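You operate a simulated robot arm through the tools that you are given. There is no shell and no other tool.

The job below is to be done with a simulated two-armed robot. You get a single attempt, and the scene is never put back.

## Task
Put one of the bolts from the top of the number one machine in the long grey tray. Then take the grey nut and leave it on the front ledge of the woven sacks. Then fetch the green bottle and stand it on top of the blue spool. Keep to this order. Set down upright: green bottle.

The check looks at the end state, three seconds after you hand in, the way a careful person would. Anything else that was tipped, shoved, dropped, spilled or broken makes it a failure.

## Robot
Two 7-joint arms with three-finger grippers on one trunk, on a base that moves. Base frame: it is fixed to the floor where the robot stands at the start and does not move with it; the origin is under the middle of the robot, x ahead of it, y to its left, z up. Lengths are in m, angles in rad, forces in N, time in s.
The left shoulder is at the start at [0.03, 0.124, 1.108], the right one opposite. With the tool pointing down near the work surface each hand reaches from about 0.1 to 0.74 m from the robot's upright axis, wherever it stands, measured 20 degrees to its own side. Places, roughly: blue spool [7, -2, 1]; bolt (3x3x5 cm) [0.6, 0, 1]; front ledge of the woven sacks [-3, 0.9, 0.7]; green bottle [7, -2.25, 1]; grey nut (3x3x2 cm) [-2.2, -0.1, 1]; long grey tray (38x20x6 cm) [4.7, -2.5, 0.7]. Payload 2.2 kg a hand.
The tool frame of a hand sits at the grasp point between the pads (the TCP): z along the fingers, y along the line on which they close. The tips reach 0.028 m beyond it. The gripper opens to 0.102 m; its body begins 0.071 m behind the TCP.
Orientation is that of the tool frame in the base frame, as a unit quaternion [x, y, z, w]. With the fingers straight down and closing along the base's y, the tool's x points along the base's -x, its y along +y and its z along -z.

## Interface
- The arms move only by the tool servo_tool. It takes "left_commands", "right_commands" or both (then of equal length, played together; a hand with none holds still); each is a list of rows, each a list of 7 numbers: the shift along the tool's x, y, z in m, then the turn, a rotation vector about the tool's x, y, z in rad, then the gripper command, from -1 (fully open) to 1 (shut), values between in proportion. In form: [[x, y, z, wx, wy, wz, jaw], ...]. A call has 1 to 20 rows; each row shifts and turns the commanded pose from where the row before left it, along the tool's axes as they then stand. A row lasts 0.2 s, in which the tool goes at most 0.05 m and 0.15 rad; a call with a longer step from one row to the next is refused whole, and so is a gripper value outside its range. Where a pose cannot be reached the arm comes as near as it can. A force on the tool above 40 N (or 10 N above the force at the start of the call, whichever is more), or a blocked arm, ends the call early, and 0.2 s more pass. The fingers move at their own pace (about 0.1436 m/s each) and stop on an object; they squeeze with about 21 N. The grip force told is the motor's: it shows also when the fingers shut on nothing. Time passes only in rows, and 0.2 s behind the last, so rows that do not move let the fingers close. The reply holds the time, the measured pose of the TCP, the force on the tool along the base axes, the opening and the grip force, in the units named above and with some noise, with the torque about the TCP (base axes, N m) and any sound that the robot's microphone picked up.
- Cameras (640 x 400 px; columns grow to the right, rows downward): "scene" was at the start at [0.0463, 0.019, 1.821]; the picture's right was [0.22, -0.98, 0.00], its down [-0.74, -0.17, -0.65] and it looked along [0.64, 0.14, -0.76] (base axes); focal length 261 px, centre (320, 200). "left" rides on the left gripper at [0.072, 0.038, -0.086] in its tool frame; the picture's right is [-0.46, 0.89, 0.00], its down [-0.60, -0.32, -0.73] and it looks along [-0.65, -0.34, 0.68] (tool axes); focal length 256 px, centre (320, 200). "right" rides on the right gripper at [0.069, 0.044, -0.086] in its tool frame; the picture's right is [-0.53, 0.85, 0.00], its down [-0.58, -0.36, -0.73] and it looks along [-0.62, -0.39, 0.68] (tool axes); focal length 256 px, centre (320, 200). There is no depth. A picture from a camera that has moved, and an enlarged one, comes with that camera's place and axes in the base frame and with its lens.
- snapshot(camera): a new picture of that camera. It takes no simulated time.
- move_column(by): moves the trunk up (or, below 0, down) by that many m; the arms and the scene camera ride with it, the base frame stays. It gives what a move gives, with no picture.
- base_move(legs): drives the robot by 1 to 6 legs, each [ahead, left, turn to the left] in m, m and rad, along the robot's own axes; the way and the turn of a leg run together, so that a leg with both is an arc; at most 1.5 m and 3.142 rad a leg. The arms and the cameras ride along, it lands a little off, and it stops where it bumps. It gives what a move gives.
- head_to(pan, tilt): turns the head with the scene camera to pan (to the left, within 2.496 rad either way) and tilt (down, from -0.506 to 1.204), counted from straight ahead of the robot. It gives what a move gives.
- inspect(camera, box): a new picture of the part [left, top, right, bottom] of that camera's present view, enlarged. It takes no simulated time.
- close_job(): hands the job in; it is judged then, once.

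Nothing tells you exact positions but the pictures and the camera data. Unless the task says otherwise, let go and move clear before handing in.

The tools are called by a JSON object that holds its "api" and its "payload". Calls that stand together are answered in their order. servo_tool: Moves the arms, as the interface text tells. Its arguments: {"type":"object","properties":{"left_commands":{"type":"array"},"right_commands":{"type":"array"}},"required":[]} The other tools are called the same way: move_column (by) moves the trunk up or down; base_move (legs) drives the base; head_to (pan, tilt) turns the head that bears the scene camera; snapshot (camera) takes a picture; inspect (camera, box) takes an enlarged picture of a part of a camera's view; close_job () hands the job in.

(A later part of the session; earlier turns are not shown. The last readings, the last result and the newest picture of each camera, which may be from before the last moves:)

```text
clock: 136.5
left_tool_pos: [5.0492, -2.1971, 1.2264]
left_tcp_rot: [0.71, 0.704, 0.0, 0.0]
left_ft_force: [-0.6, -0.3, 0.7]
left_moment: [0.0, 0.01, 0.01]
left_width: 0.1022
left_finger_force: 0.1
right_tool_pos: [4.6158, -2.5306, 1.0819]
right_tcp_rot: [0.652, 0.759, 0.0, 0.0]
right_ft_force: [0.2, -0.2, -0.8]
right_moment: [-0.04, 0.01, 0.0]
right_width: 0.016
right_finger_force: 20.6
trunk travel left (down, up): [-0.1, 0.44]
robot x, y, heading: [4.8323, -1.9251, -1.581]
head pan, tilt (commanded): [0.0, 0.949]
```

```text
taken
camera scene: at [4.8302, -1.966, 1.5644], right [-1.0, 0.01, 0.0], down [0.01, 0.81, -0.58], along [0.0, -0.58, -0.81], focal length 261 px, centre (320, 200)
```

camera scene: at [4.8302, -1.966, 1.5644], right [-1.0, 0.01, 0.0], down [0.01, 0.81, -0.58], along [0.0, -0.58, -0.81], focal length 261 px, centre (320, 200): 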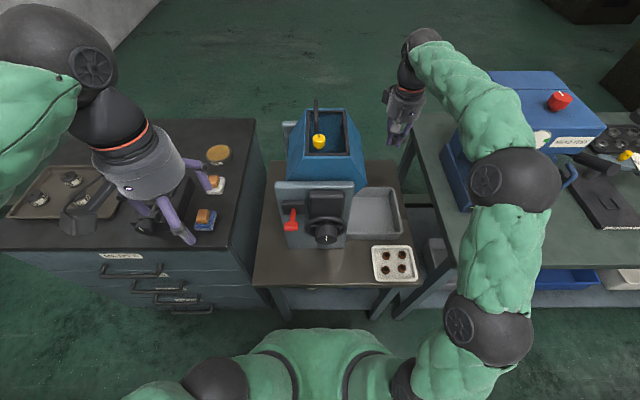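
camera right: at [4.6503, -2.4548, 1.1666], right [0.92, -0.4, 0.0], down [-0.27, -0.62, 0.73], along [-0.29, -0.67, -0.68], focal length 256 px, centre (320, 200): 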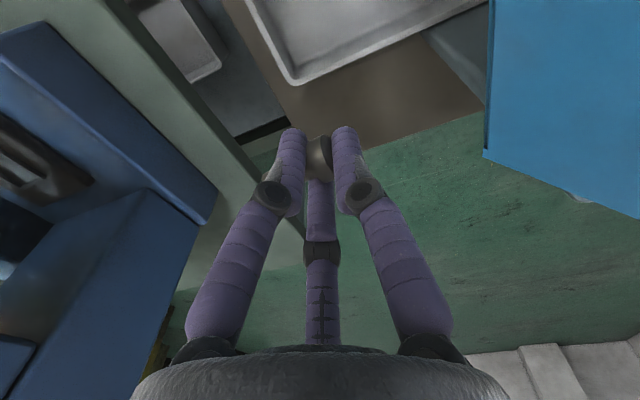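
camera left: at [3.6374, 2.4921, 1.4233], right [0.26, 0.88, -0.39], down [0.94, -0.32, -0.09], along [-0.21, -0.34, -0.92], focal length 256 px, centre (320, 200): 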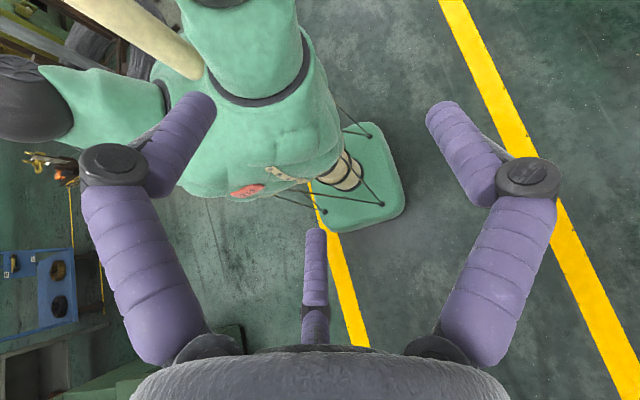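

Views put the tray rim at z ≈ 0.75 with its right end at x ≈ 4.54 and y from -2.42 to -2.61. I centre at (4.61, -2.515) and descend to just over the rim.

{"api": "servo_tool", "payload": {"right_commands": [[0.0155, -0.0017, 0.01, 0, 0, 0, 1], [0, 0, 0.04, 0, 0, 0, 1], [0, 0, 0.04, 0, 0, 0, 1], [0, 0, 0.04, 0, 0, 0, 1], [0, 0, 0.04, 0, 0, 0, 1], [0, 0, 0.04, 0, 0, 0, 1], [0, 0, 0.03, 0, 0, 0, 1], [0, 0, 0.02, 0, 0, 0, 1], [0, 0, 0, 0, 0, 0, 1]]}}

{"api": "snapshot", "payload": {"camera": "right"}}

{"api": "inspect", "payload": {"camera": "scene", "box": [260, 120, 460, 300]}}

```text
clock: 138.5
left_tool_pos: [5.0494, -2.197, 1.2271]
left_tcp_rot: [0.709, 0.705, 0.0, 0.0]
left_ft_force: [0.1, -0.3, 0.2]
left_moment: [0.05, 0.01, 0.0]
left_width: 0.102
left_finger_force: 0.0
right_tool_pos: [4.6173, -2.5169, 0.8204]
right_tcp_rot: [0.652, 0.759, 0.0, 0.0]
right_ft_force: [1.0, 0.9, -0.7]
right_moment: [0.04, -0.01, -0.01]
right_width: 0.0157
right_finger_force: 20.9
trunk travel left (down, up): [-0.1, 0.44]
robot x, y, heading: [4.8339, -1.926, -1.578]
head pan, tilt (commanded): [0.0, 0.949]
```

```text
taken
camera right: at [4.6498, -2.4411, 0.905], right [0.92, -0.4, 0.0], down [-0.27, -0.63, 0.73], along [-0.29, -0.67, -0.68], focal length 256 px, centre (320, 200)
```

right: 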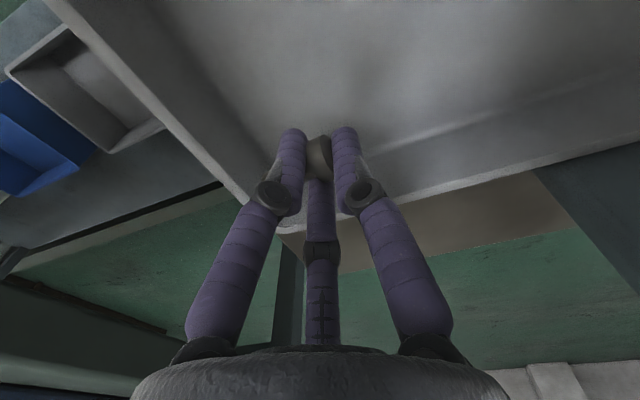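

```text
2.22 times, centred on (360, 210) of scene
camera zoom: at [4.8303, -1.9666, 1.5644], right [-1.0, 0.01, 0.0], down [0.01, 0.81, -0.58], along [0.0, -0.58, -0.81], focal length 581 px, centre (231, 178)
```

zoom: 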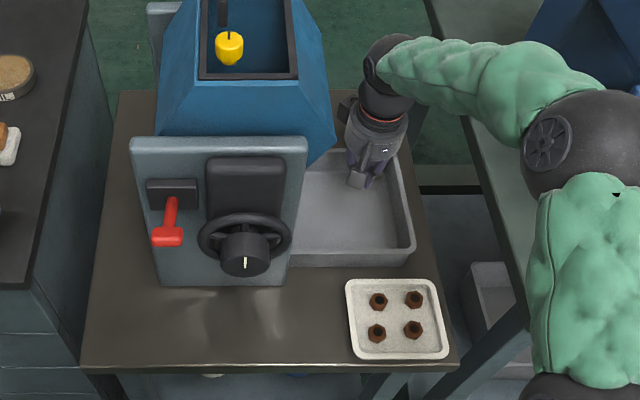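

Over the tray, clear of rim and panel. I descend inside it.

{"api": "servo_tool", "payload": {"right_commands": [[0, 0.003, 0.03, 0, 0, 0, 1], [0, 0, 0.025, 0, 0, 0, 1], [0, 0, 0.015, 0, 0, 0, 1], [0, 0, 0, 0, 0, 0, 1]]}}

{"api": "snapshot", "payload": {"camera": "right"}}

{"api": "inspect", "payload": {"camera": "scene", "box": [300, 150, 440, 260]}}

```text
clock: 139.5
left_tool_pos: [5.049, -2.198, 1.2271]
left_tcp_rot: [0.71, 0.704, -0.001, 0.0]
left_ft_force: [1.5, 0.3, -0.4]
left_moment: [0.01, 0.02, -0.03]
left_width: 0.1019
left_finger_force: 0.0
right_tool_pos: [4.6173, -2.5163, 0.7519]
right_tcp_rot: [0.651, 0.759, -0.001, 0.001]
right_ft_force: [-0.1, -1.3, 3.6]
right_moment: [-0.03, -0.02, 0.03]
right_width: 0.0158
right_finger_force: 21.4
trunk travel left (down, up): [-0.1, 0.44]
robot x, y, heading: [4.8289, -1.9248, -1.584]
head pan, tilt (commanded): [0.0, 0.949]
```

```text
taken
camera right: at [4.6505, -2.4414, 0.837], right [0.92, -0.4, 0.0], down [-0.27, -0.62, 0.73], along [-0.29, -0.67, -0.68], focal length 256 px, centre (320, 200)
```

right: 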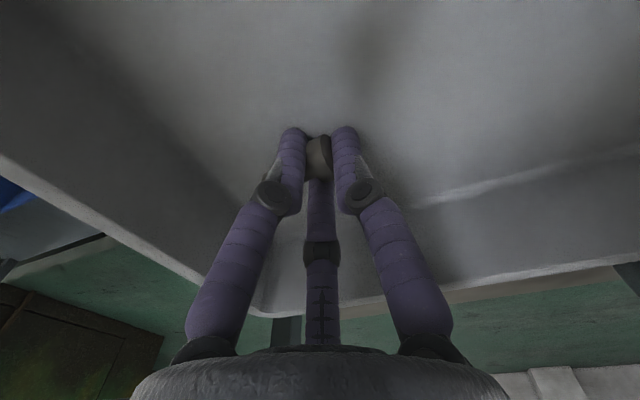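

```text
3.64 times, centred on (370, 205) of scene
camera zoom: at [4.8304, -1.9664, 1.5644], right [-1.0, 0.01, 0.0], down [0.01, 0.81, -0.58], along [0.0, -0.58, -0.81], focal length 950 px, centre (138, 182)
```

zoom: 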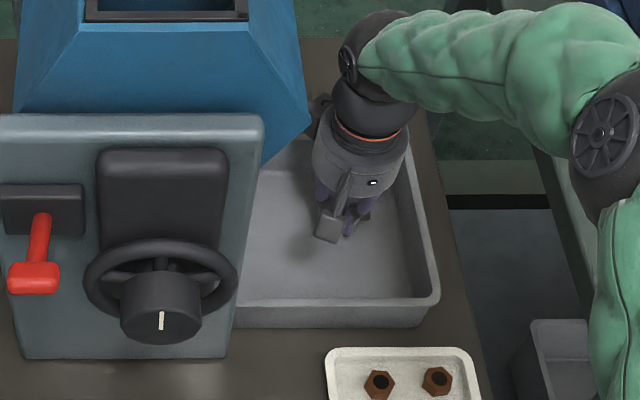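

Light contact with the tray floor. I open the fingers a bit and check before raising.

{"api": "servo_tool", "payload": {"right_commands": [[0, 0, -0.002, 0, 0, 0, 0.5], [0, 0, 0, 0, 0, 0, 0.2], [0, 0, 0, 0, 0, 0, 0.0], [0, 0, 0, 0, 0, 0, 0.0]]}}

{"api": "snapshot", "payload": {"camera": "right"}}

```text
clock: 140.5
left_tool_pos: [5.049, -2.1979, 1.2263]
left_tcp_rot: [0.71, 0.704, -0.001, 0.0]
left_ft_force: [-1.0, -0.7, 0.7]
left_moment: [-0.01, 0.0, 0.01]
left_width: 0.1021
left_finger_force: 0.1
right_tool_pos: [4.6173, -2.516, 0.7527]
right_tcp_rot: [0.652, 0.759, 0.0, 0.0]
right_ft_force: [-0.4, 0.4, -0.1]
right_moment: [0.01, 0.0, 0.0]
right_width: 0.0509
right_finger_force: 0.1
trunk travel left (down, up): [-0.1, 0.44]
robot x, y, heading: [4.8314, -1.9287, -1.578]
head pan, tilt (commanded): [0.0, 0.949]
```

```text
taken
camera right: at [4.6514, -2.441, 0.8379], right [0.92, -0.4, 0.0], down [-0.27, -0.63, 0.73], along [-0.29, -0.67, -0.68], focal length 256 px, centre (320, 200)
```

right: 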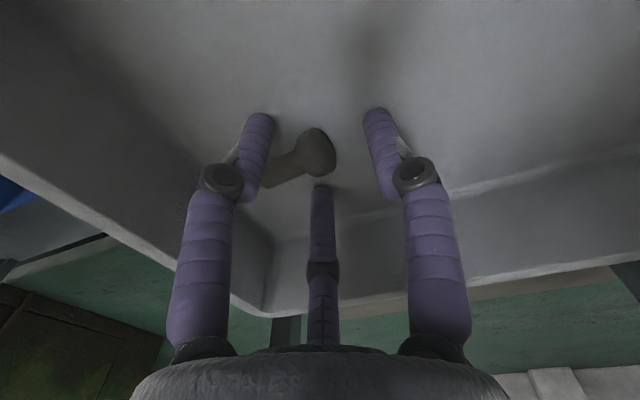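

The bolt lies loose in the tray. I raise straight up and confirm.

{"api": "servo_tool", "payload": {"right_commands": [[0, 0, -0.02, 0, 0, 0, 0.0], [0, 0, -0.03, 0, 0, 0, 0.0], [0, 0, -0.04, 0, 0, 0, 0.0], [0, 0, -0.04, 0, 0, 0, 0.0], [0, 0, -0.04, 0, 0, 0, 0.0], [0, 0, -0.04, 0, 0, 0, 0.0], [0, 0, -0.04, 0, 0, 0, 0.0], [0, 0, -0.04, 0, 0, 0, 0.0], [0, 0, -0.04, 0, 0, 0, 0.0], [0, 0, 0, 0, 0, 0, 0.0]]}}

{"api": "inspect", "payload": {"camera": "right", "box": [180, 0, 500, 200]}}

{"api": "inspect", "payload": {"camera": "scene", "box": [300, 150, 440, 260]}}

```text
clock: 142.7
left_tool_pos: [5.0498, -2.1973, 1.2257]
left_tcp_rot: [0.709, 0.705, 0.001, 0.0]
left_ft_force: [-0.2, 1.3, -0.5]
left_moment: [0.01, 0.0, 0.01]
left_width: 0.102
left_finger_force: 0.0
right_tool_pos: [4.6181, -2.5176, 1.0812]
right_tcp_rot: [0.652, 0.759, 0.001, 0.0]
right_ft_force: [0.4, 0.7, 0.3]
right_moment: [0.04, 0.02, -0.02]
right_width: 0.0509
right_finger_force: 0.0
trunk travel left (down, up): [-0.1, 0.44]
robot x, y, heading: [4.8322, -1.9239, -1.575]
head pan, tilt (commanded): [0.0, 0.949]
```

```text
2.00 times, centred on (340, 100) of right
camera zoom: at [4.6504, -2.443, 1.166], right [0.92, -0.4, 0.0], down [-0.27, -0.63, 0.73], along [-0.29, -0.67, -0.68], focal length 512 px, centre (280, 400)
```

zoom: 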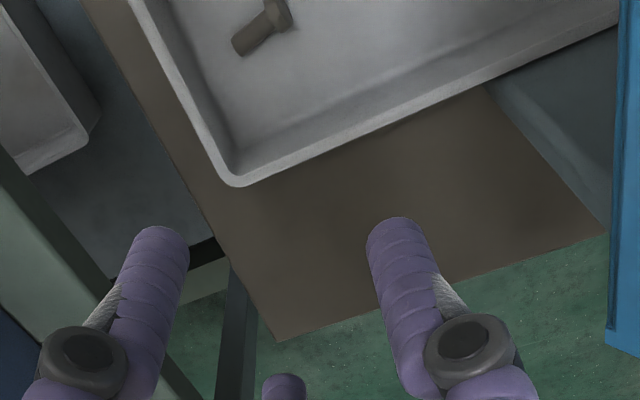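

```text
3.64 times, centred on (370, 205) of scene
camera zoom: at [4.8302, -1.9668, 1.5643], right [-1.0, 0.01, 0.0], down [0.01, 0.81, -0.58], along [0.0, -0.58, -0.81], focal length 950 px, centre (138, 182)
```

zoom: 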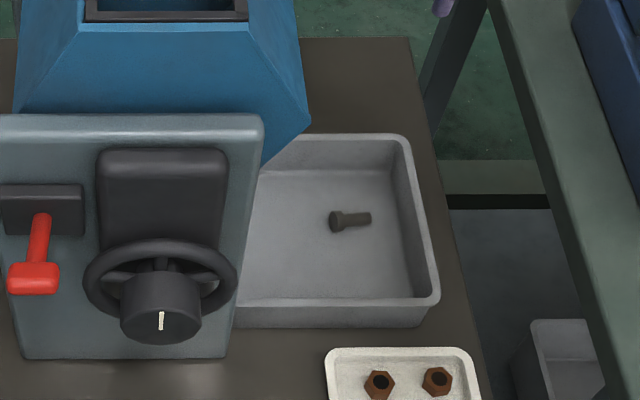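

The bolt lies in the long grey tray and nothing else moved. I retract the hand the same way, back off, raise the trunk and start the return trip for the nut.

{"api": "servo_tool", "payload": {"right_commands": [[0.04, 0.007, -0.01, 0, 0, 0, 0.0], [0.04, 0.007, -0.01, 0, 0, 0, 0.0], [0.04, 0.007, 0, 0, 0, 0, 0.0], [0.04, 0.007, 0, 0, 0, 0, 0.0], [0.04, 0.007, 0, 0, 0, 0, 0.0], [0.04, 0.007, 0, 0, 0, 0, 0.0], [0.03, 0, 0, 0, 0, 0, 0.0], [0, 0, 0, 0, 0, 0, 0.0]]}}

{"api": "base_move", "payload": {"legs": [[-0.53, 0.0, 0.0]]}}

{"api": "move_column", "payload": {"by": 0.25}}

{"api": "snapshot", "payload": {"camera": "scene"}}

```text
clock: 144.5
left_tool_pos: [5.0487, -2.1978, 1.2262]
left_tcp_rot: [0.71, 0.704, 0.0, 0.0]
left_ft_force: [-0.2, -0.5, 0.2]
left_moment: [0.0, 0.0, 0.01]
left_width: 0.1018
left_finger_force: 0.0
right_tool_pos: [4.619, -2.2442, 1.1016]
right_tcp_rot: [0.652, 0.759, 0.0, 0.0]
right_ft_force: [-0.9, 1.1, 0.9]
right_moment: [0.03, 0.01, 0.02]
right_width: 0.0506
right_finger_force: 0.0
trunk travel left (down, up): [-0.1, 0.44]
robot x, y, heading: [4.8291, -1.9265, -1.583]
head pan, tilt (commanded): [0.0, 0.949]
```

```text
clock: 147.6
left_tool_pos: [5.0533, -1.6673, 1.2267]
left_tcp_rot: [0.707, 0.707, 0.0, 0.0]
left_ft_force: [-0.8, 0.1, 0.8]
left_moment: [-0.04, 0.02, -0.04]
left_width: 0.1021
left_finger_force: 0.1
right_tool_pos: [4.6226, -1.7169, 1.1015]
right_tcp_rot: [0.649, 0.761, -0.001, 0.0]
right_ft_force: [-0.2, -0.4, 0.9]
right_moment: [-0.01, 0.04, -0.01]
right_width: 0.0511
right_finger_force: 0.0
trunk travel left (down, up): [-0.1, 0.44]
robot x, y, heading: [4.8304, -1.4008, -1.569]
head pan, tilt (commanded): [0.0, 0.949]
```

```text
clock: 150.2
left_tool_pos: [5.0526, -1.6686, 1.4757]
left_tcp_rot: [0.708, 0.706, 0.0, 0.001]
left_ft_force: [-0.5, -0.2, 0.0]
left_moment: [0.03, -0.01, -0.02]
left_width: 0.1017
left_finger_force: 0.0
right_tool_pos: [4.6214, -1.7178, 1.3523]
right_tcp_rot: [0.65, 0.76, 0.0, 0.0]
right_ft_force: [0.5, 0.5, 0.3]
right_moment: [0.0, -0.02, 0.0]
right_width: 0.0511
right_finger_force: 0.0
trunk travel left (down, up): [-0.35, 0.19]
robot x, y, heading: [4.8308, -1.3956, -1.571]
head pan, tilt (commanded): [0.0, 0.949]
```

```text
taken
camera scene: at [4.8326, -1.4383, 1.8142], right [-1.0, 0.0, 0.0], down [0.0, 0.81, -0.58], along [0.0, -0.58, -0.81], focal length 261 px, centre (320, 200)
```

scene: 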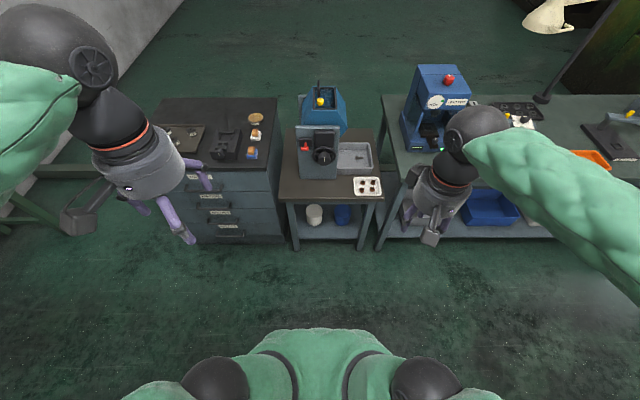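

Back in the corridor with the trunk up. I retrace my route: right along the bench, back up past the cart.

{"api": "base_move", "payload": {"legs": [[0.0, -1.28, 0.0], [0.0, -1.28, 0.0], [-1.02, 0.0, 0.0]]}}

{"api": "base_move", "payload": {"legs": [[0.0, 0.0, -0.77]]}}

```text
clock: 167.6
left_tool_pos: [2.4946, -0.6051, 1.476]
left_tcp_rot: [0.706, 0.708, 0.0, 0.0]
left_ft_force: [-0.1, 0.4, 0.4]
left_moment: [-0.01, 0.02, 0.0]
left_width: 0.102
left_finger_force: 0.1
right_tool_pos: [2.064, -0.6559, 1.3519]
right_tcp_rot: [0.648, 0.761, 0.0, 0.0]
right_ft_force: [0.5, -0.8, -0.5]
right_moment: [-0.02, -0.02, 0.0]
right_width: 0.0511
right_finger_force: 0.1
trunk travel left (down, up): [-0.35, 0.19]
robot x, y, heading: [2.2752, -0.336, -1.569]
head pan, tilt (commanded): [0.0, 0.949]
```

```text
clock: 170.1
left_tool_pos: [2.2359, -0.6828, 1.4765]
left_tcp_rot: [0.924, 0.381, 0.0, 0.0]
left_ft_force: [-0.5, -0.3, 0.0]
left_moment: [0.0, -0.04, -0.01]
left_width: 0.1019
left_finger_force: 0.1
right_tool_pos: [1.8983, -0.4123, 1.3517]
right_tcp_rot: [0.891, 0.453, 0.001, -0.001]
right_ft_force: [0.8, 0.4, 0.3]
right_moment: [0.01, 0.03, 0.02]
right_width: 0.0509
right_finger_force: 0.1
trunk travel left (down, up): [-0.35, 0.19]
robot x, y, heading: [2.2714, -0.3321, -2.362]
head pan, tilt (commanded): [0.0, 0.949]
```

{"api": "base_move", "payload": {"legs": [[-0.72, 0.0, 0.0], [-0.72, 0.0, 0.0]]}}

{"api": "base_move", "payload": {"legs": [[-0.5, -0.58, 0.0], [-0.5, -0.58, 0.0]]}}

```text
clock: 177.5
left_tool_pos: [3.2608, 0.3139, 1.4768]
left_tcp_rot: [0.93, 0.368, 0.0, 0.001]
left_ft_force: [0.1, -0.9, 0.2]
left_moment: [0.0, 0.01, 0.02]
left_width: 0.102
left_finger_force: 0.2
right_tool_pos: [2.9297, 0.5941, 1.3513]
right_tcp_rot: [0.897, 0.441, 0.0, 0.0]
right_ft_force: [0.6, -0.7, -0.7]
right_moment: [0.0, 0.03, -0.01]
right_width: 0.0507
right_finger_force: 0.0
trunk travel left (down, up): [-0.35, 0.19]
robot x, y, heading: [3.3069, 0.662, -2.389]
head pan, tilt (commanded): [0.0, 0.949]
```

```text
clock: 185.4
left_tool_pos: [3.2166, 1.8562, 1.4764]
left_tcp_rot: [0.931, 0.365, 0.0, 0.001]
left_ft_force: [0.0, -0.4, 0.9]
left_moment: [0.0, 0.02, 0.01]
left_width: 0.102
left_finger_force: 0.0
right_tool_pos: [2.8876, 2.1382, 1.3518]
right_tcp_rot: [0.899, 0.438, 0.0, -0.001]
right_ft_force: [-0.5, 0.3, -0.4]
right_moment: [-0.01, 0.01, 0.0]
right_width: 0.0511
right_finger_force: 0.1
trunk travel left (down, up): [-0.35, 0.19]
robot x, y, heading: [3.2638, 2.2011, -2.393]
head pan, tilt (commanded): [0.0, 0.949]
```

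Back in the aisle. I turn to face -x and look along it towards machines 2/3 and the sacks.

{"api": "base_move", "payload": {"legs": [[0.0, 0.0, -0.745]]}}

{"api": "head_to", "payload": {"pan": 0.15, "tilt": 0.4}}

{"api": "snapshot", "payload": {"camera": "scene"}}

```text
clock: 187.8
left_tool_pos: [2.9942, 1.9818, 1.4758]
left_tcp_rot: [1.0, 0.0, 0.0, -0.001]
left_ft_force: [0.7, -0.3, 0.3]
left_moment: [-0.03, 0.03, -0.02]
left_width: 0.1018
left_finger_force: 0.1
right_tool_pos: [2.9448, 2.4121, 1.3522]
right_tcp_rot: [0.997, 0.08, -0.001, 0.0]
right_ft_force: [-0.3, 0.4, -0.7]
right_moment: [-0.04, 0.03, -0.04]
right_width: 0.0511
right_finger_force: 0.1
trunk travel left (down, up): [-0.35, 0.19]
robot x, y, heading: [3.264, 2.2026, -3.148]
head pan, tilt (commanded): [0.0, 0.949]
```

```text
clock: 188.8
left_tool_pos: [2.9946, 1.9815, 1.4769]
left_tcp_rot: [1.0, 0.0, 0.0, 0.0]
left_ft_force: [0.7, 0.2, 0.0]
left_moment: [0.0, 0.01, 0.01]
left_width: 0.1016
left_finger_force: 0.0
right_tool_pos: [2.9436, 2.412, 1.353]
right_tcp_rot: [0.997, 0.079, 0.0, 0.0]
right_ft_force: [0.4, 0.7, -0.4]
right_moment: [-0.04, -0.01, 0.02]
right_width: 0.051
right_finger_force: 0.0
trunk travel left (down, up): [-0.35, 0.19]
robot x, y, heading: [3.2691, 2.2006, -3.141]
head pan, tilt (commanded): [0.15, 0.4]
```

```text
taken
camera scene: at [3.2034, 2.1904, 1.8609], right [-0.15, 0.99, 0.0], down [0.39, 0.06, -0.92], along [-0.91, -0.14, -0.39], focal length 261 px, centre (320, 200)
```

scene: 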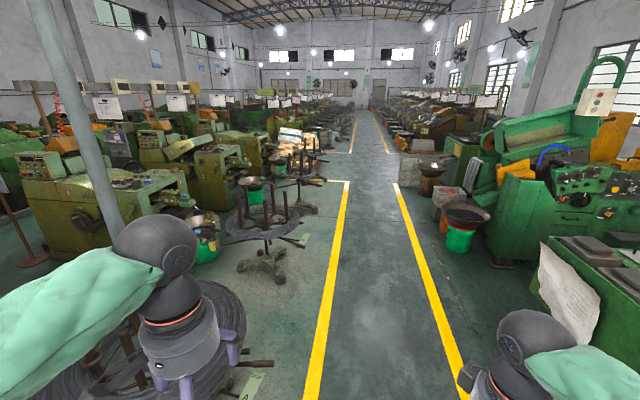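

The aisle is clear. I drive 4.7 m along it to the mouth of the lane between machines 2 and 3 (x ≈ -1.47).

{"api": "base_move", "payload": {"legs": [[1.2, -0.08, 0.0], [1.2, 0.0, 0.0], [1.2, 0.0, 0.0], [1.12, 0.0, 0.0]]}}

{"api": "head_to", "payload": {"pan": 0.7, "tilt": 0.7}}

{"api": "snapshot", "payload": {"camera": "scene"}}

{"api": "head_to", "payload": {"pan": 1.57, "tilt": 0.7}}

{"api": "snapshot", "payload": {"camera": "scene"}}

```text
clock: 211.5
left_tool_pos: [-1.7108, 2.0128, 1.4759]
left_tcp_rot: [1.0, -0.009, 0.001, -0.001]
left_ft_force: [-0.3, -0.6, 0.8]
left_moment: [0.03, 0.01, 0.03]
left_width: 0.1019
left_finger_force: 0.0
right_tool_pos: [-1.7534, 2.4447, 1.3523]
right_tcp_rot: [0.998, 0.07, 0.0, 0.001]
right_ft_force: [0.1, 0.5, 0.4]
right_moment: [0.0, 0.0, -0.03]
right_width: 0.0509
right_finger_force: 0.0
trunk travel left (down, up): [-0.35, 0.19]
robot x, y, heading: [-1.4354, 2.2269, 3.124]
head pan, tilt (commanded): [0.15, 0.4]
```

```text
clock: 212.4
left_tool_pos: [-1.7104, 2.0115, 1.4759]
left_tcp_rot: [1.0, -0.009, 0.0, 0.001]
left_ft_force: [-0.7, 0.5, 0.5]
left_moment: [0.02, 0.02, -0.03]
left_width: 0.1019
left_finger_force: 0.1
right_tool_pos: [-1.752, 2.443, 1.3518]
right_tcp_rot: [0.998, 0.07, 0.0, 0.0]
right_ft_force: [0.5, 0.4, -0.1]
right_moment: [0.01, -0.01, -0.01]
right_width: 0.051
right_finger_force: 0.1
trunk travel left (down, up): [-0.35, 0.19]
robot x, y, heading: [-1.4385, 2.2271, 3.125]
head pan, tilt (commanded): [0.7, 0.7]
```

```text
taken
camera scene: at [-1.472, 2.1761, 1.8342], right [-0.63, 0.78, 0.0], down [0.5, 0.41, -0.77], along [-0.59, -0.48, -0.64], focal length 261 px, centre (320, 200)
```

scene: 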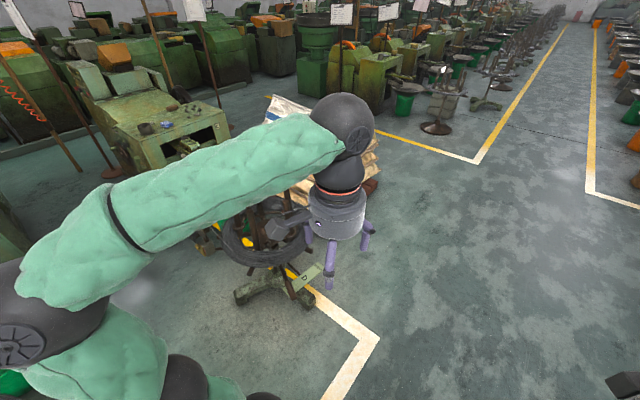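

```text
clock: 213.6
left_tool_pos: [-1.711, 2.0122, 1.4756]
left_tcp_rot: [1.0, -0.009, 0.001, 0.0]
left_ft_force: [-0.1, -0.5, -0.4]
left_moment: [-0.03, -0.02, 0.02]
left_width: 0.1022
left_finger_force: 0.1
right_tool_pos: [-1.7532, 2.4442, 1.3518]
right_tcp_rot: [0.998, 0.071, 0.0, 0.0]
right_ft_force: [-1.1, -0.2, 0.1]
right_moment: [0.0, 0.0, 0.04]
right_width: 0.051
right_finger_force: 0.0
trunk travel left (down, up): [-0.35, 0.19]
robot x, y, heading: [-1.4317, 2.2247, 3.123]
head pan, tilt (commanded): [1.571, 0.7]
```

```text
taken
camera scene: at [-1.4075, 2.1447, 1.8341], right [-1.0, 0.02, 0.0], down [0.01, 0.64, -0.76], along [-0.01, -0.76, -0.64], focal length 261 px, centre (320, 200)
```

scene: 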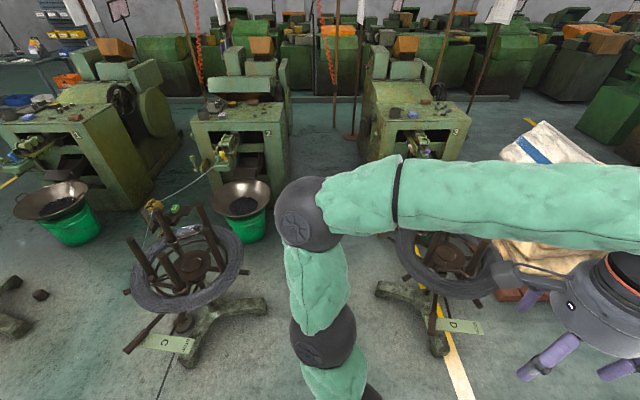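

Machines 1, 2, 3 are labelled and the lane between coils C and D (x -1.03…-1.85) is clear. I slide in sideways (facing -x), checking midway.

{"api": "base_move", "payload": {"legs": [[0.0, 0.6, 0.018], [0.0, 0.5, 0.0]]}}

{"api": "head_to", "payload": {"pan": 0.9, "tilt": 0.9}}

{"api": "snapshot", "payload": {"camera": "scene"}}

{"api": "head_to", "payload": {"pan": 0.0, "tilt": 0.75}}

{"api": "snapshot", "payload": {"camera": "scene"}}

```text
clock: 219.5
left_tool_pos: [-1.6985, 0.9165, 1.4765]
left_tcp_rot: [1.0, 0.008, 0.001, 0.0]
left_ft_force: [0.9, 0.4, -0.5]
left_moment: [0.02, -0.03, 0.02]
left_width: 0.102
left_finger_force: 0.2
right_tool_pos: [-1.7546, 1.3465, 1.3531]
right_tcp_rot: [0.996, 0.087, 0.0, 0.001]
right_ft_force: [0.3, 0.0, 0.7]
right_moment: [0.05, 0.01, 0.01]
right_width: 0.0509
right_finger_force: 0.1
trunk travel left (down, up): [-0.35, 0.19]
robot x, y, heading: [-1.4343, 1.1403, -3.124]
head pan, tilt (commanded): [1.571, 0.7]
```

```text
clock: 220.6
left_tool_pos: [-1.698, 0.9164, 1.4757]
left_tcp_rot: [1.0, 0.007, 0.001, 0.0]
left_ft_force: [0.5, -0.7, -0.3]
left_moment: [0.02, -0.03, 0.01]
left_width: 0.1018
left_finger_force: 0.1
right_tool_pos: [-1.7543, 1.3464, 1.3527]
right_tcp_rot: [0.996, 0.088, 0.0, -0.001]
right_ft_force: [0.6, 0.1, 0.6]
right_moment: [-0.01, 0.0, -0.01]
right_width: 0.0509
right_finger_force: 0.0
trunk travel left (down, up): [-0.35, 0.19]
robot x, y, heading: [-1.4332, 1.1419, -3.129]
head pan, tilt (commanded): [0.901, 0.901]
```

```text
taken
camera scene: at [-1.4469, 1.0843, 1.818], right [-0.79, 0.61, 0.0], down [0.48, 0.62, -0.62], along [-0.38, -0.49, -0.78], focal length 261 px, centre (320, 200)
```

scene: 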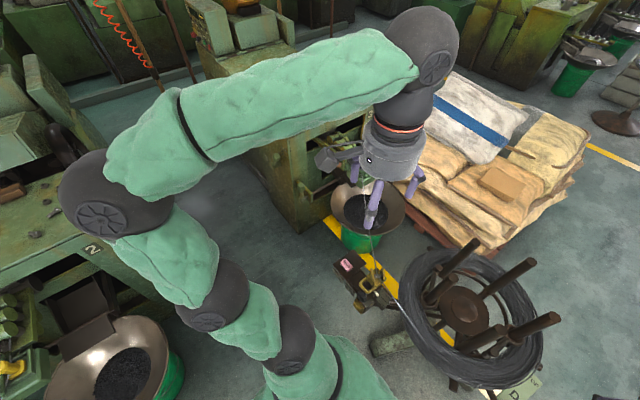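

```text
clock: 221.8
left_tool_pos: [-1.6982, 0.9161, 1.4761]
left_tcp_rot: [1.0, 0.007, 0.001, 0.0]
left_ft_force: [-0.2, -0.3, 0.1]
left_moment: [-0.02, 0.01, -0.02]
left_width: 0.1017
left_finger_force: 0.0
right_tool_pos: [-1.7557, 1.347, 1.353]
right_tcp_rot: [0.996, 0.088, 0.0, 0.0]
right_ft_force: [0.1, 0.4, 0.1]
right_moment: [0.0, 0.01, -0.02]
right_width: 0.0507
right_finger_force: 0.0
trunk travel left (down, up): [-0.35, 0.19]
robot x, y, heading: [-1.4311, 1.143, -3.121]
head pan, tilt (commanded): [0.0, 0.75]
```

```text
taken
camera scene: at [-1.4839, 1.1432, 1.8299], right [-0.02, 1.0, 0.0], down [0.68, 0.01, -0.73], along [-0.73, -0.01, -0.68], focal length 261 px, centre (320, 200)
```

scene: 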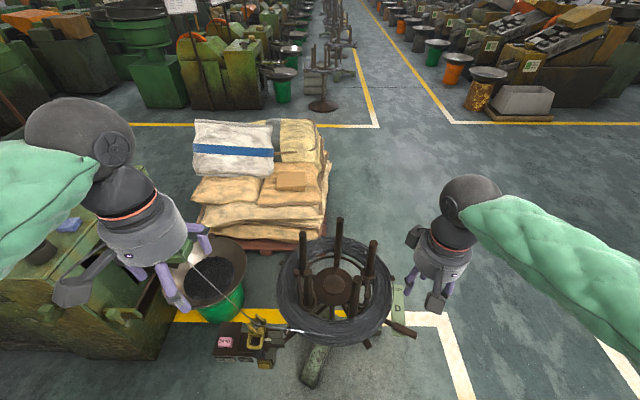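

The sacks sit on a pallet west of coil D; a small brown box already lies on their front ledge near (-2.8, 0.95). Now I slide on to y ≈ 0.14 for the nut on machine 3's top.

{"api": "base_move", "payload": {"legs": [[0.0, 0.5, -0.018], [0.03, 0.5, 0.0]]}}

{"api": "head_to", "payload": {"pan": 0.2, "tilt": 0.9}}

{"api": "snapshot", "payload": {"camera": "scene"}}

{"api": "snapshot", "payload": {"camera": "left"}}

```text
clock: 227.3
left_tool_pos: [-1.7358, -0.0904, 1.4773]
left_tcp_rot: [1.0, -0.005, 0.001, 0.0]
left_ft_force: [0.1, -0.1, 0.7]
left_moment: [0.04, 0.01, -0.02]
left_width: 0.1019
left_finger_force: 0.1
right_tool_pos: [-1.7791, 0.3404, 1.3531]
right_tcp_rot: [0.997, 0.074, 0.0, 0.0]
right_ft_force: [-1.2, -0.1, -0.6]
right_moment: [0.03, 0.01, -0.02]
right_width: 0.0509
right_finger_force: 0.1
trunk travel left (down, up): [-0.35, 0.19]
robot x, y, heading: [-1.4633, 0.1263, 3.134]
head pan, tilt (commanded): [0.0, 0.75]
```

```text
clock: 228.1
left_tool_pos: [-1.7347, -0.0896, 1.4762]
left_tcp_rot: [1.0, -0.004, 0.001, -0.001]
left_ft_force: [0.8, -0.8, 0.0]
left_moment: [0.0, -0.01, -0.01]
left_width: 0.1021
left_finger_force: 0.0
right_tool_pos: [-1.7801, 0.3409, 1.3526]
right_tcp_rot: [0.997, 0.074, 0.0, 0.0]
right_ft_force: [-0.3, 0.7, 0.3]
right_moment: [0.01, -0.03, -0.03]
right_width: 0.051
right_finger_force: 0.2
trunk travel left (down, up): [-0.35, 0.19]
robot x, y, heading: [-1.4638, 0.1282, 3.132]
head pan, tilt (commanded): [0.201, 0.901]
```

```text
taken
camera scene: at [-1.5058, 0.1153, 1.818], right [-0.19, 0.98, 0.0], down [0.77, 0.15, -0.62], along [-0.61, -0.12, -0.78], focal length 261 px, centre (320, 200)
```

scene: 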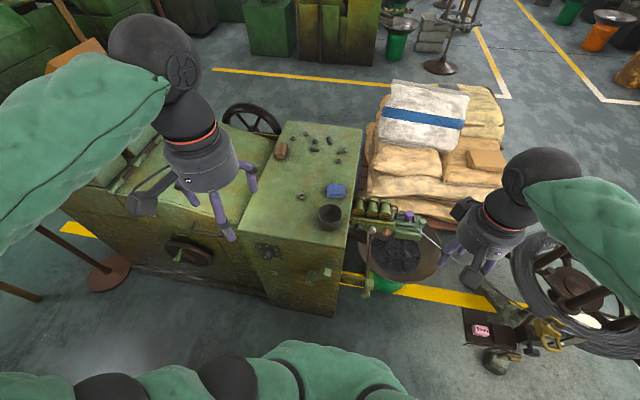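

```text
taken
camera left: at [-1.6629, -0.1279, 1.5617], right [-0.47, -0.88, 0.0], down [-0.6, 0.32, 0.73], along [-0.64, 0.35, -0.68], focal length 256 px, centre (320, 200)
```

left: 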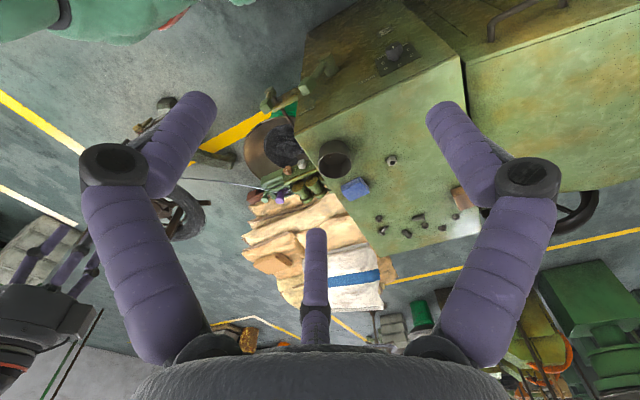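

The lone grey nut sits near (-2.16, -0.09) on machine 3's top. I zoom in to confirm.

{"api": "inspect", "payload": {"camera": "scene", "box": [250, 120, 390, 240]}}

{"api": "inspect", "payload": {"camera": "left", "box": [300, 110, 480, 250]}}

{"api": "inspect", "payload": {"camera": "scene", "box": [360, 70, 520, 220]}}

```text
3.33 times, centred on (320, 180) of scene
camera zoom: at [-1.5058, 0.1153, 1.818], right [-0.19, 0.98, 0.0], down [0.77, 0.15, -0.62], along [-0.61, -0.12, -0.78], focal length 871 px, centre (320, 267)
```

zoom: 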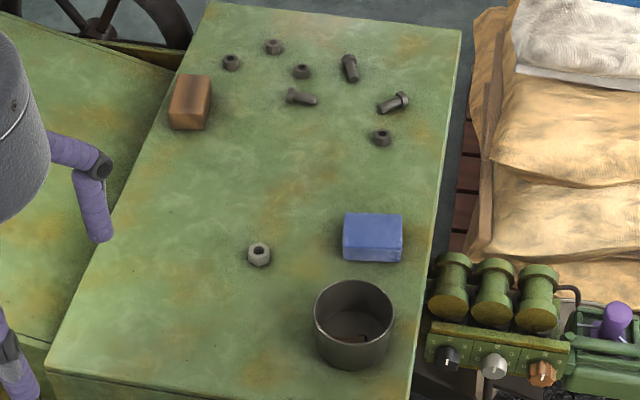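

```text
2.86 times, centred on (390, 180) of left
camera zoom: at [-1.6629, -0.1279, 1.5617], right [-0.47, -0.88, 0.0], down [-0.6, 0.32, 0.73], along [-0.64, 0.35, -0.68], focal length 731 px, centre (120, 257)
```

zoom: 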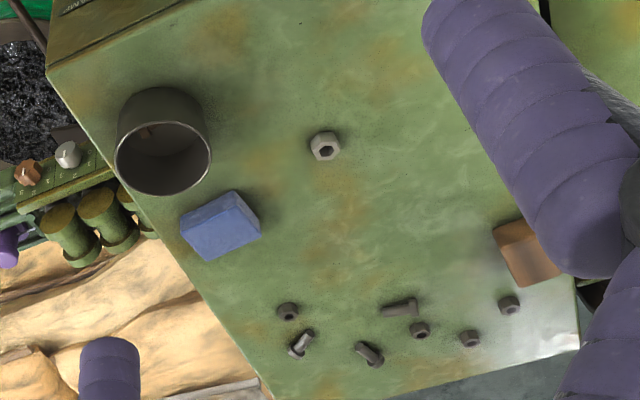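

```text
2.67 times, centred on (440, 145) of scene
camera zoom: at [-1.5058, 0.1153, 1.818], right [-0.19, 0.98, 0.0], down [0.77, 0.15, -0.62], along [-0.61, -0.12, -0.78], focal length 697 px, centre (0, 347)
```

zoom: 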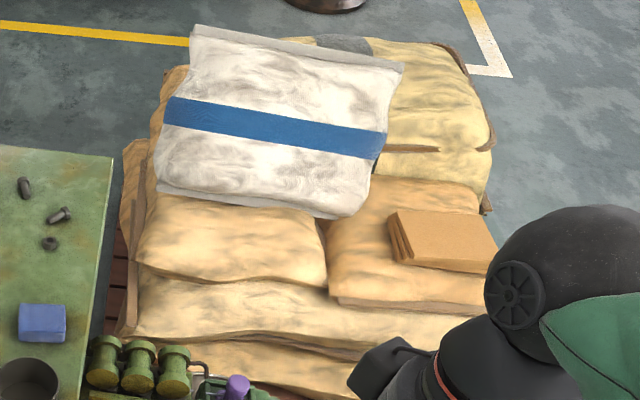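

Confirmed: the lone, lighter grey nut is at about (-2.165, -0.09); the others on that machine are dark. I move 0.1 m closer and bring the left hand above it.

{"api": "base_move", "payload": {"legs": [[0.1, 0.0, 0.0]]}}

{"api": "servo_tool", "payload": {"left_commands": [[-0.03, 0, 0.035, 0, 0, 0, -0.6], [-0.03, 0, 0.035, 0, 0, 0, -0.6], [-0.03, 0, 0.035, 0, 0, 0, -0.6], [-0.03, 0, 0.035, 0, 0, 0, -0.6], [-0.03, 0, 0.035, 0, 0, 0, -0.6], [-0.03, 0, 0.035, 0, 0, 0, -0.6], [-0.03, 0, 0.035, 0, 0, 0, -0.6], [-0.03, 0, 0.035, 0, 0, 0, -0.6], [-0.03, 0, 0.035, 0, 0, 0, -0.6], [-0.03, 0, 0.02, 0, 0, 0, -0.6], [-0.025, 0, 0.01, 0, 0, 0, -0.6], [0, 0, 0, 0, 0, 0, -0.6]]}}

{"api": "snapshot", "payload": {"camera": "left"}}

{"api": "snapshot", "payload": {"camera": "scene"}}

```text
clock: 229.2
left_tool_pos: [-1.8405, -0.0892, 1.4767]
left_tcp_rot: [1.0, -0.005, 0.001, 0.0]
left_ft_force: [-1.6, 0.4, 0.3]
left_moment: [-0.01, -0.01, 0.01]
left_width: 0.1021
left_finger_force: 0.1
right_tool_pos: [-1.8856, 0.3424, 1.3518]
right_tcp_rot: [0.997, 0.074, 0.0, 0.0]
right_ft_force: [0.3, 1.1, 0.0]
right_moment: [-0.03, -0.05, -0.02]
right_width: 0.051
right_finger_force: 0.1
trunk travel left (down, up): [-0.35, 0.19]
robot x, y, heading: [-1.5672, 0.1274, 3.135]
head pan, tilt (commanded): [0.201, 0.901]
```

```text
clock: 231.8
left_tool_pos: [-2.1641, -0.0863, 1.1325]
left_tcp_rot: [1.0, -0.005, 0.0, 0.0]
left_ft_force: [0.3, -0.6, -0.8]
left_moment: [0.0, -0.01, -0.01]
left_width: 0.0815
left_finger_force: 0.0
right_tool_pos: [-1.8862, 0.3416, 1.3523]
right_tcp_rot: [0.997, 0.074, 0.0, 0.001]
right_ft_force: [0.6, -0.4, 0.1]
right_moment: [0.01, -0.02, 0.03]
right_width: 0.0511
right_finger_force: 0.0
trunk travel left (down, up): [-0.35, 0.19]
robot x, y, heading: [-1.5692, 0.1287, 3.135]
head pan, tilt (commanded): [0.201, 0.901]
```

```text
taken
camera left: at [-2.0924, -0.1239, 1.2177], right [-0.47, -0.88, 0.0], down [-0.6, 0.32, 0.73], along [-0.64, 0.35, -0.68], focal length 256 px, centre (320, 200)
```

left: 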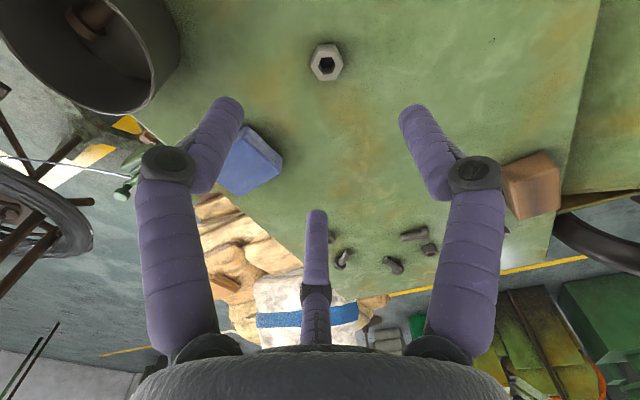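

```text
taken
camera scene: at [-1.6098, 0.116, 1.818], right [-0.19, 0.98, 0.0], down [0.77, 0.15, -0.62], along [-0.61, -0.12, -0.78], focal length 261 px, centre (320, 200)
```

scene: 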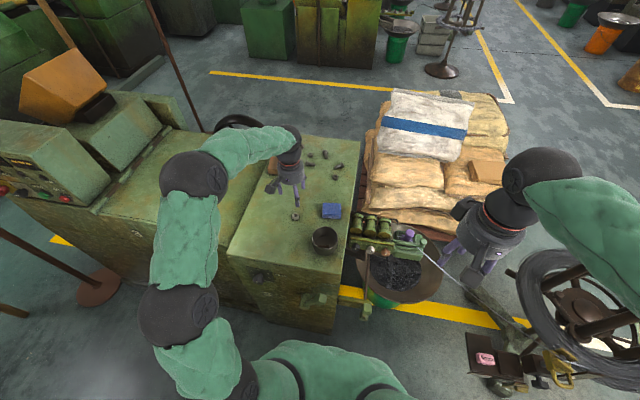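

Nut confirmed at (-2.166, -0.090). I centre and descend.

{"api": "servo_tool", "payload": {"left_commands": [[-0.002, 0.004, 0.03, 0, 0, 0, -0.5], [0, 0, 0.04, 0, 0, 0, -0.5], [0, 0, 0.03, 0, 0, 0, -0.5], [0, 0, 0, 0, 0, 0, -0.5]]}}

{"api": "inspect", "payload": {"camera": "left", "box": [200, 20, 440, 220]}}

```text
clock: 232.8
left_tool_pos: [-2.1666, -0.0891, 1.033]
left_tcp_rot: [1.0, -0.004, 0.0, 0.001]
left_ft_force: [1.1, 0.4, -0.3]
left_moment: [0.02, 0.03, -0.02]
left_width: 0.0766
left_finger_force: 0.0
right_tool_pos: [-1.8848, 0.3418, 1.3522]
right_tcp_rot: [0.997, 0.074, 0.0, 0.0]
right_ft_force: [-0.1, -0.3, 0.2]
right_moment: [-0.02, 0.03, 0.01]
right_width: 0.051
right_finger_force: 0.1
trunk travel left (down, up): [-0.35, 0.19]
robot x, y, heading: [-1.5674, 0.1262, 3.134]
head pan, tilt (commanded): [0.201, 0.901]
```

```text
2.00 times, centred on (320, 120) of left
camera zoom: at [-2.094, -0.1273, 1.1186], right [-0.47, -0.88, 0.0], down [-0.6, 0.32, 0.73], along [-0.64, 0.35, -0.68], focal length 512 px, centre (320, 360)
```

zoom: 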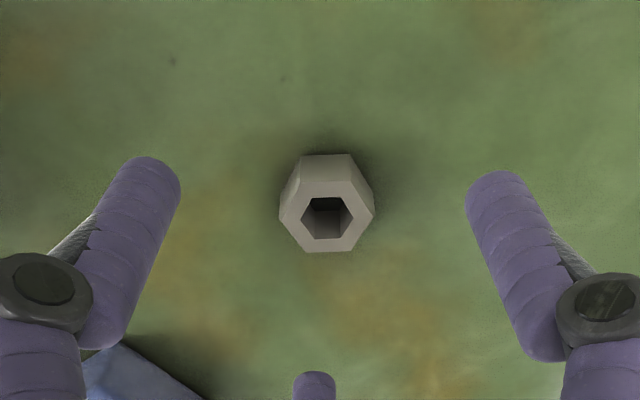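

Well centred, with the nut's flats facing the three fingers. I descend to the surface and close.

{"api": "servo_tool", "payload": {"left_commands": [[0, 0, 0.02, 0, 0, 0, -0.4], [0, 0, 0.013, 0, 0, 0, -0.3], [0, 0, 0, 0, 0, 0, -0.2], [0, 0, 0, 0, 0, 0, 0.1], [0, 0, 0, 0, 0, 0, 0.3], [0, 0, 0, 0, 0, 0, 0.5], [0, 0, 0, 0, 0, 0, 0.8]]}}

{"api": "inspect", "payload": {"camera": "left", "box": [200, 20, 440, 220]}}

```text
clock: 234.4
left_tool_pos: [-2.1644, -0.0891, 0.9988]
left_tcp_rot: [1.0, -0.005, 0.001, 0.0]
left_ft_force: [-0.1, -0.1, 0.2]
left_moment: [0.01, -0.02, 0.01]
left_width: 0.0228
left_finger_force: 21.0
right_tool_pos: [-1.8854, 0.3414, 1.3508]
right_tcp_rot: [0.997, 0.073, 0.0, 0.0]
right_ft_force: [-0.4, -0.2, -1.4]
right_moment: [0.03, -0.02, -0.02]
right_width: 0.0512
right_finger_force: 0.1
trunk travel left (down, up): [-0.35, 0.19]
robot x, y, heading: [-1.5643, 0.1265, 3.135]
head pan, tilt (commanded): [0.201, 0.901]
```

```text
2.00 times, centred on (320, 120) of left
camera zoom: at [-2.0935, -0.1271, 1.0836], right [-0.47, -0.88, 0.0], down [-0.6, 0.32, 0.73], along [-0.64, 0.35, -0.68], focal length 512 px, centre (320, 360)
```

zoom: 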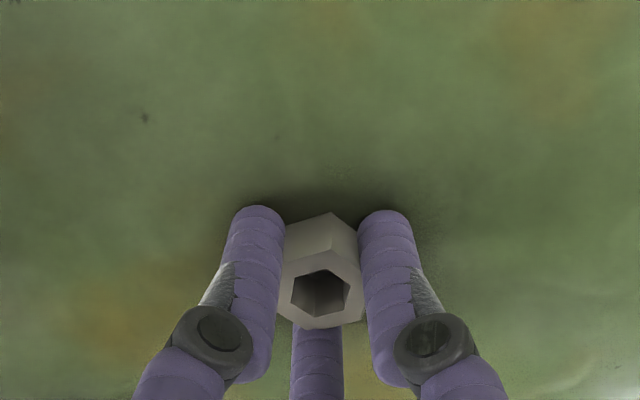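

The nut is gripped on three sides. I lift gently and check.

{"api": "servo_tool", "payload": {"left_commands": [[0, 0, 0, 0, 0, 0, 1], [0, 0, -0.005, 0, 0, 0, 1], [0, 0, -0.01, 0, 0, 0, 1], [0, 0, -0.02, 0, 0, 0, 1], [0, 0, -0.03, 0, 0, 0, 1], [0, 0, 0, 0, 0, 0, 1]]}}

{"api": "inspect", "payload": {"camera": "left", "box": [200, 20, 440, 220]}}

```text
clock: 235.8
left_tool_pos: [-2.1661, -0.0891, 1.0612]
left_tcp_rot: [1.0, -0.004, 0.001, 0.0]
left_ft_force: [0.4, 1.2, -0.9]
left_moment: [0.0, 0.0, -0.05]
left_width: 0.0224
left_finger_force: 21.0
right_tool_pos: [-1.8858, 0.3407, 1.3519]
right_tcp_rot: [0.997, 0.073, -0.001, 0.0]
right_ft_force: [0.1, -0.1, 0.7]
right_moment: [0.02, -0.04, 0.0]
right_width: 0.0509
right_finger_force: 0.0
trunk travel left (down, up): [-0.35, 0.19]
robot x, y, heading: [-1.567, 0.1278, 3.134]
head pan, tilt (commanded): [0.201, 0.901]
```

```text
2.00 times, centred on (320, 120) of left
camera zoom: at [-2.0942, -0.1277, 1.1469], right [-0.47, -0.88, 0.0], down [-0.6, 0.32, 0.73], along [-0.64, 0.35, -0.68], focal length 512 px, centre (320, 360)
```

zoom: 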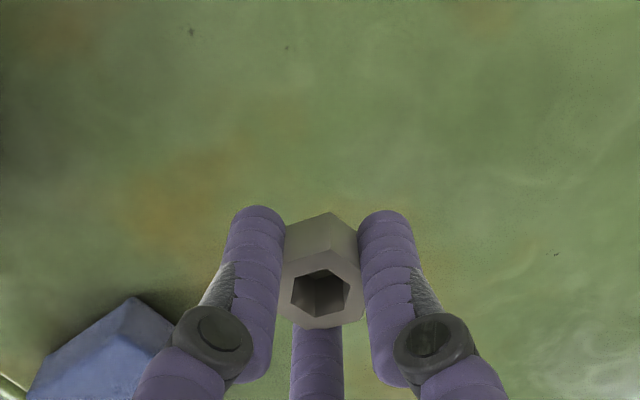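

The nut is held. I raise, draw the left hand in, back off, and slide out of the lane to the aisle.

{"api": "servo_tool", "payload": {"left_commands": [[0, 0, -0.045, 0, 0, 0, 1], [0, 0, -0.045, 0, 0, 0, 1], [0.03, 0, -0.035, 0, 0, 0, 1], [0.03, 0, -0.035, 0, 0, 0, 1], [0.03, 0, -0.035, 0, 0, 0, 1], [0.03, 0, -0.035, 0, 0, 0, 1], [0.03, 0, -0.035, 0, 0, 0, 1], [0.03, 0, -0.03, 0, 0, 0, 1], [0.04, 0, 0, 0, 0, 0, 1], [0.04, 0, 0, 0, 0, 0, 1], [0.04, 0, 0, 0, 0, 0, 1], [0, 0, 0, 0, 0, 0, 1]]}}

{"api": "base_move", "payload": {"legs": [[-0.11, 0.0, 0.0], [0.0, -1.05, 0.005]]}}

{"api": "snapshot", "payload": {"camera": "left"}}

```text
clock: 238.4
left_tool_pos: [-1.8685, -0.0906, 1.3581]
left_tcp_rot: [1.0, -0.005, 0.0, 0.0]
left_ft_force: [-0.3, 0.7, -0.9]
left_moment: [0.01, -0.03, -0.04]
left_width: 0.0224
left_finger_force: 21.2
right_tool_pos: [-1.8867, 0.3415, 1.3519]
right_tcp_rot: [0.997, 0.074, 0.001, 0.001]
right_ft_force: [-0.6, -0.3, -0.6]
right_moment: [0.0, -0.06, 0.0]
right_width: 0.051
right_finger_force: 0.1
trunk travel left (down, up): [-0.35, 0.19]
robot x, y, heading: [-1.5657, 0.1241, 3.133]
head pan, tilt (commanded): [0.201, 0.901]
```

```text
clock: 244.6
left_tool_pos: [-1.754, 0.9467, 1.3599]
left_tcp_rot: [1.0, 0.002, 0.001, -0.001]
left_ft_force: [0.2, -0.6, -1.0]
left_moment: [-0.04, -0.02, 0.0]
left_width: 0.0223
left_finger_force: 20.8
right_tool_pos: [-1.7781, 1.3785, 1.3518]
right_tcp_rot: [0.997, 0.081, 0.0, -0.001]
right_ft_force: [0.3, -0.2, 1.3]
right_moment: [-0.03, 0.01, 0.0]
right_width: 0.0511
right_finger_force: 0.2
trunk travel left (down, up): [-0.35, 0.19]
robot x, y, heading: [-1.4587, 1.1699, -3.135]
head pan, tilt (commanded): [0.201, 0.901]
```

```text
taken
camera left: at [-1.6819, 0.9098, 1.4445], right [-0.46, -0.89, 0.0], down [-0.61, 0.31, 0.73], along [-0.65, 0.34, -0.68], focal length 256 px, centre (320, 200)
```

left: 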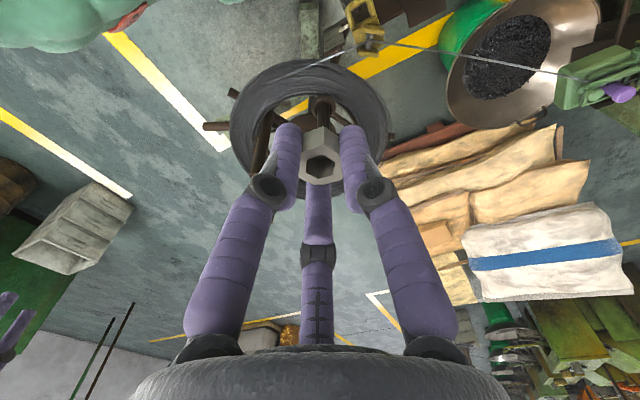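

{"api": "base_move", "payload": {"legs": [[0.0, -1.1, 0.0], [1.4, 0.0, 0.0]]}}

{"api": "head_to", "payload": {"pan": 1.4, "tilt": 0.85}}

{"api": "snapshot", "payload": {"camera": "scene"}}

```text
clock: 256.5
left_tool_pos: [-3.0889, 2.1089, 1.3589]
left_tcp_rot: [1.0, -0.027, 0.001, 0.0]
left_ft_force: [0.4, -0.3, 0.3]
left_moment: [0.01, 0.0, 0.0]
left_width: 0.0224
left_finger_force: 20.6
right_tool_pos: [-3.0884, 2.5405, 1.3521]
right_tcp_rot: [0.999, 0.053, 0.0, 0.0]
right_ft_force: [-1.2, 0.1, -0.7]
right_moment: [0.01, 0.02, 0.01]
right_width: 0.0511
right_finger_force: 0.0
trunk travel left (down, up): [-0.35, 0.19]
robot x, y, heading: [-2.7802, 2.3119, 3.085]
head pan, tilt (commanded): [0.201, 0.901]
```

```text
clock: 257.9
left_tool_pos: [-3.089, 2.1082, 1.3597]
left_tcp_rot: [1.0, -0.026, 0.001, 0.0]
left_ft_force: [0.4, 0.0, -0.3]
left_moment: [0.0, 0.03, 0.03]
left_width: 0.0225
left_finger_force: 20.9
right_tool_pos: [-3.0884, 2.5414, 1.3527]
right_tcp_rot: [0.999, 0.053, 0.001, -0.001]
right_ft_force: [-0.3, 0.8, 0.4]
right_moment: [0.0, 0.01, -0.01]
right_width: 0.0511
right_finger_force: 0.1
trunk travel left (down, up): [-0.35, 0.19]
robot x, y, heading: [-2.779, 2.32, 3.089]
head pan, tilt (commanded): [1.4, 0.85]
```

```text
taken
camera scene: at [-2.766, 2.2386, 1.8219], right [-0.97, 0.22, 0.0], down [0.17, 0.73, -0.66], along [-0.15, -0.64, -0.75], focal length 261 px, centre (320, 200)
```

scene: 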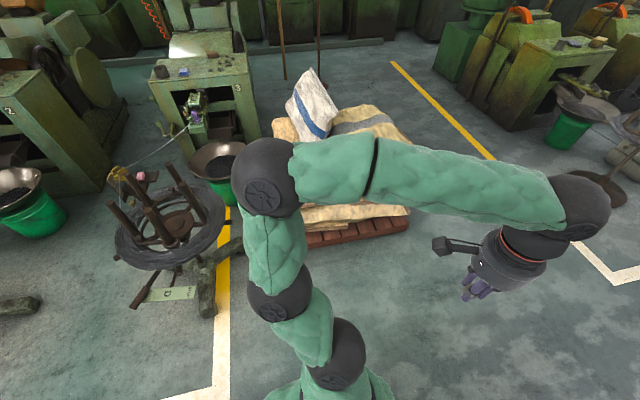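

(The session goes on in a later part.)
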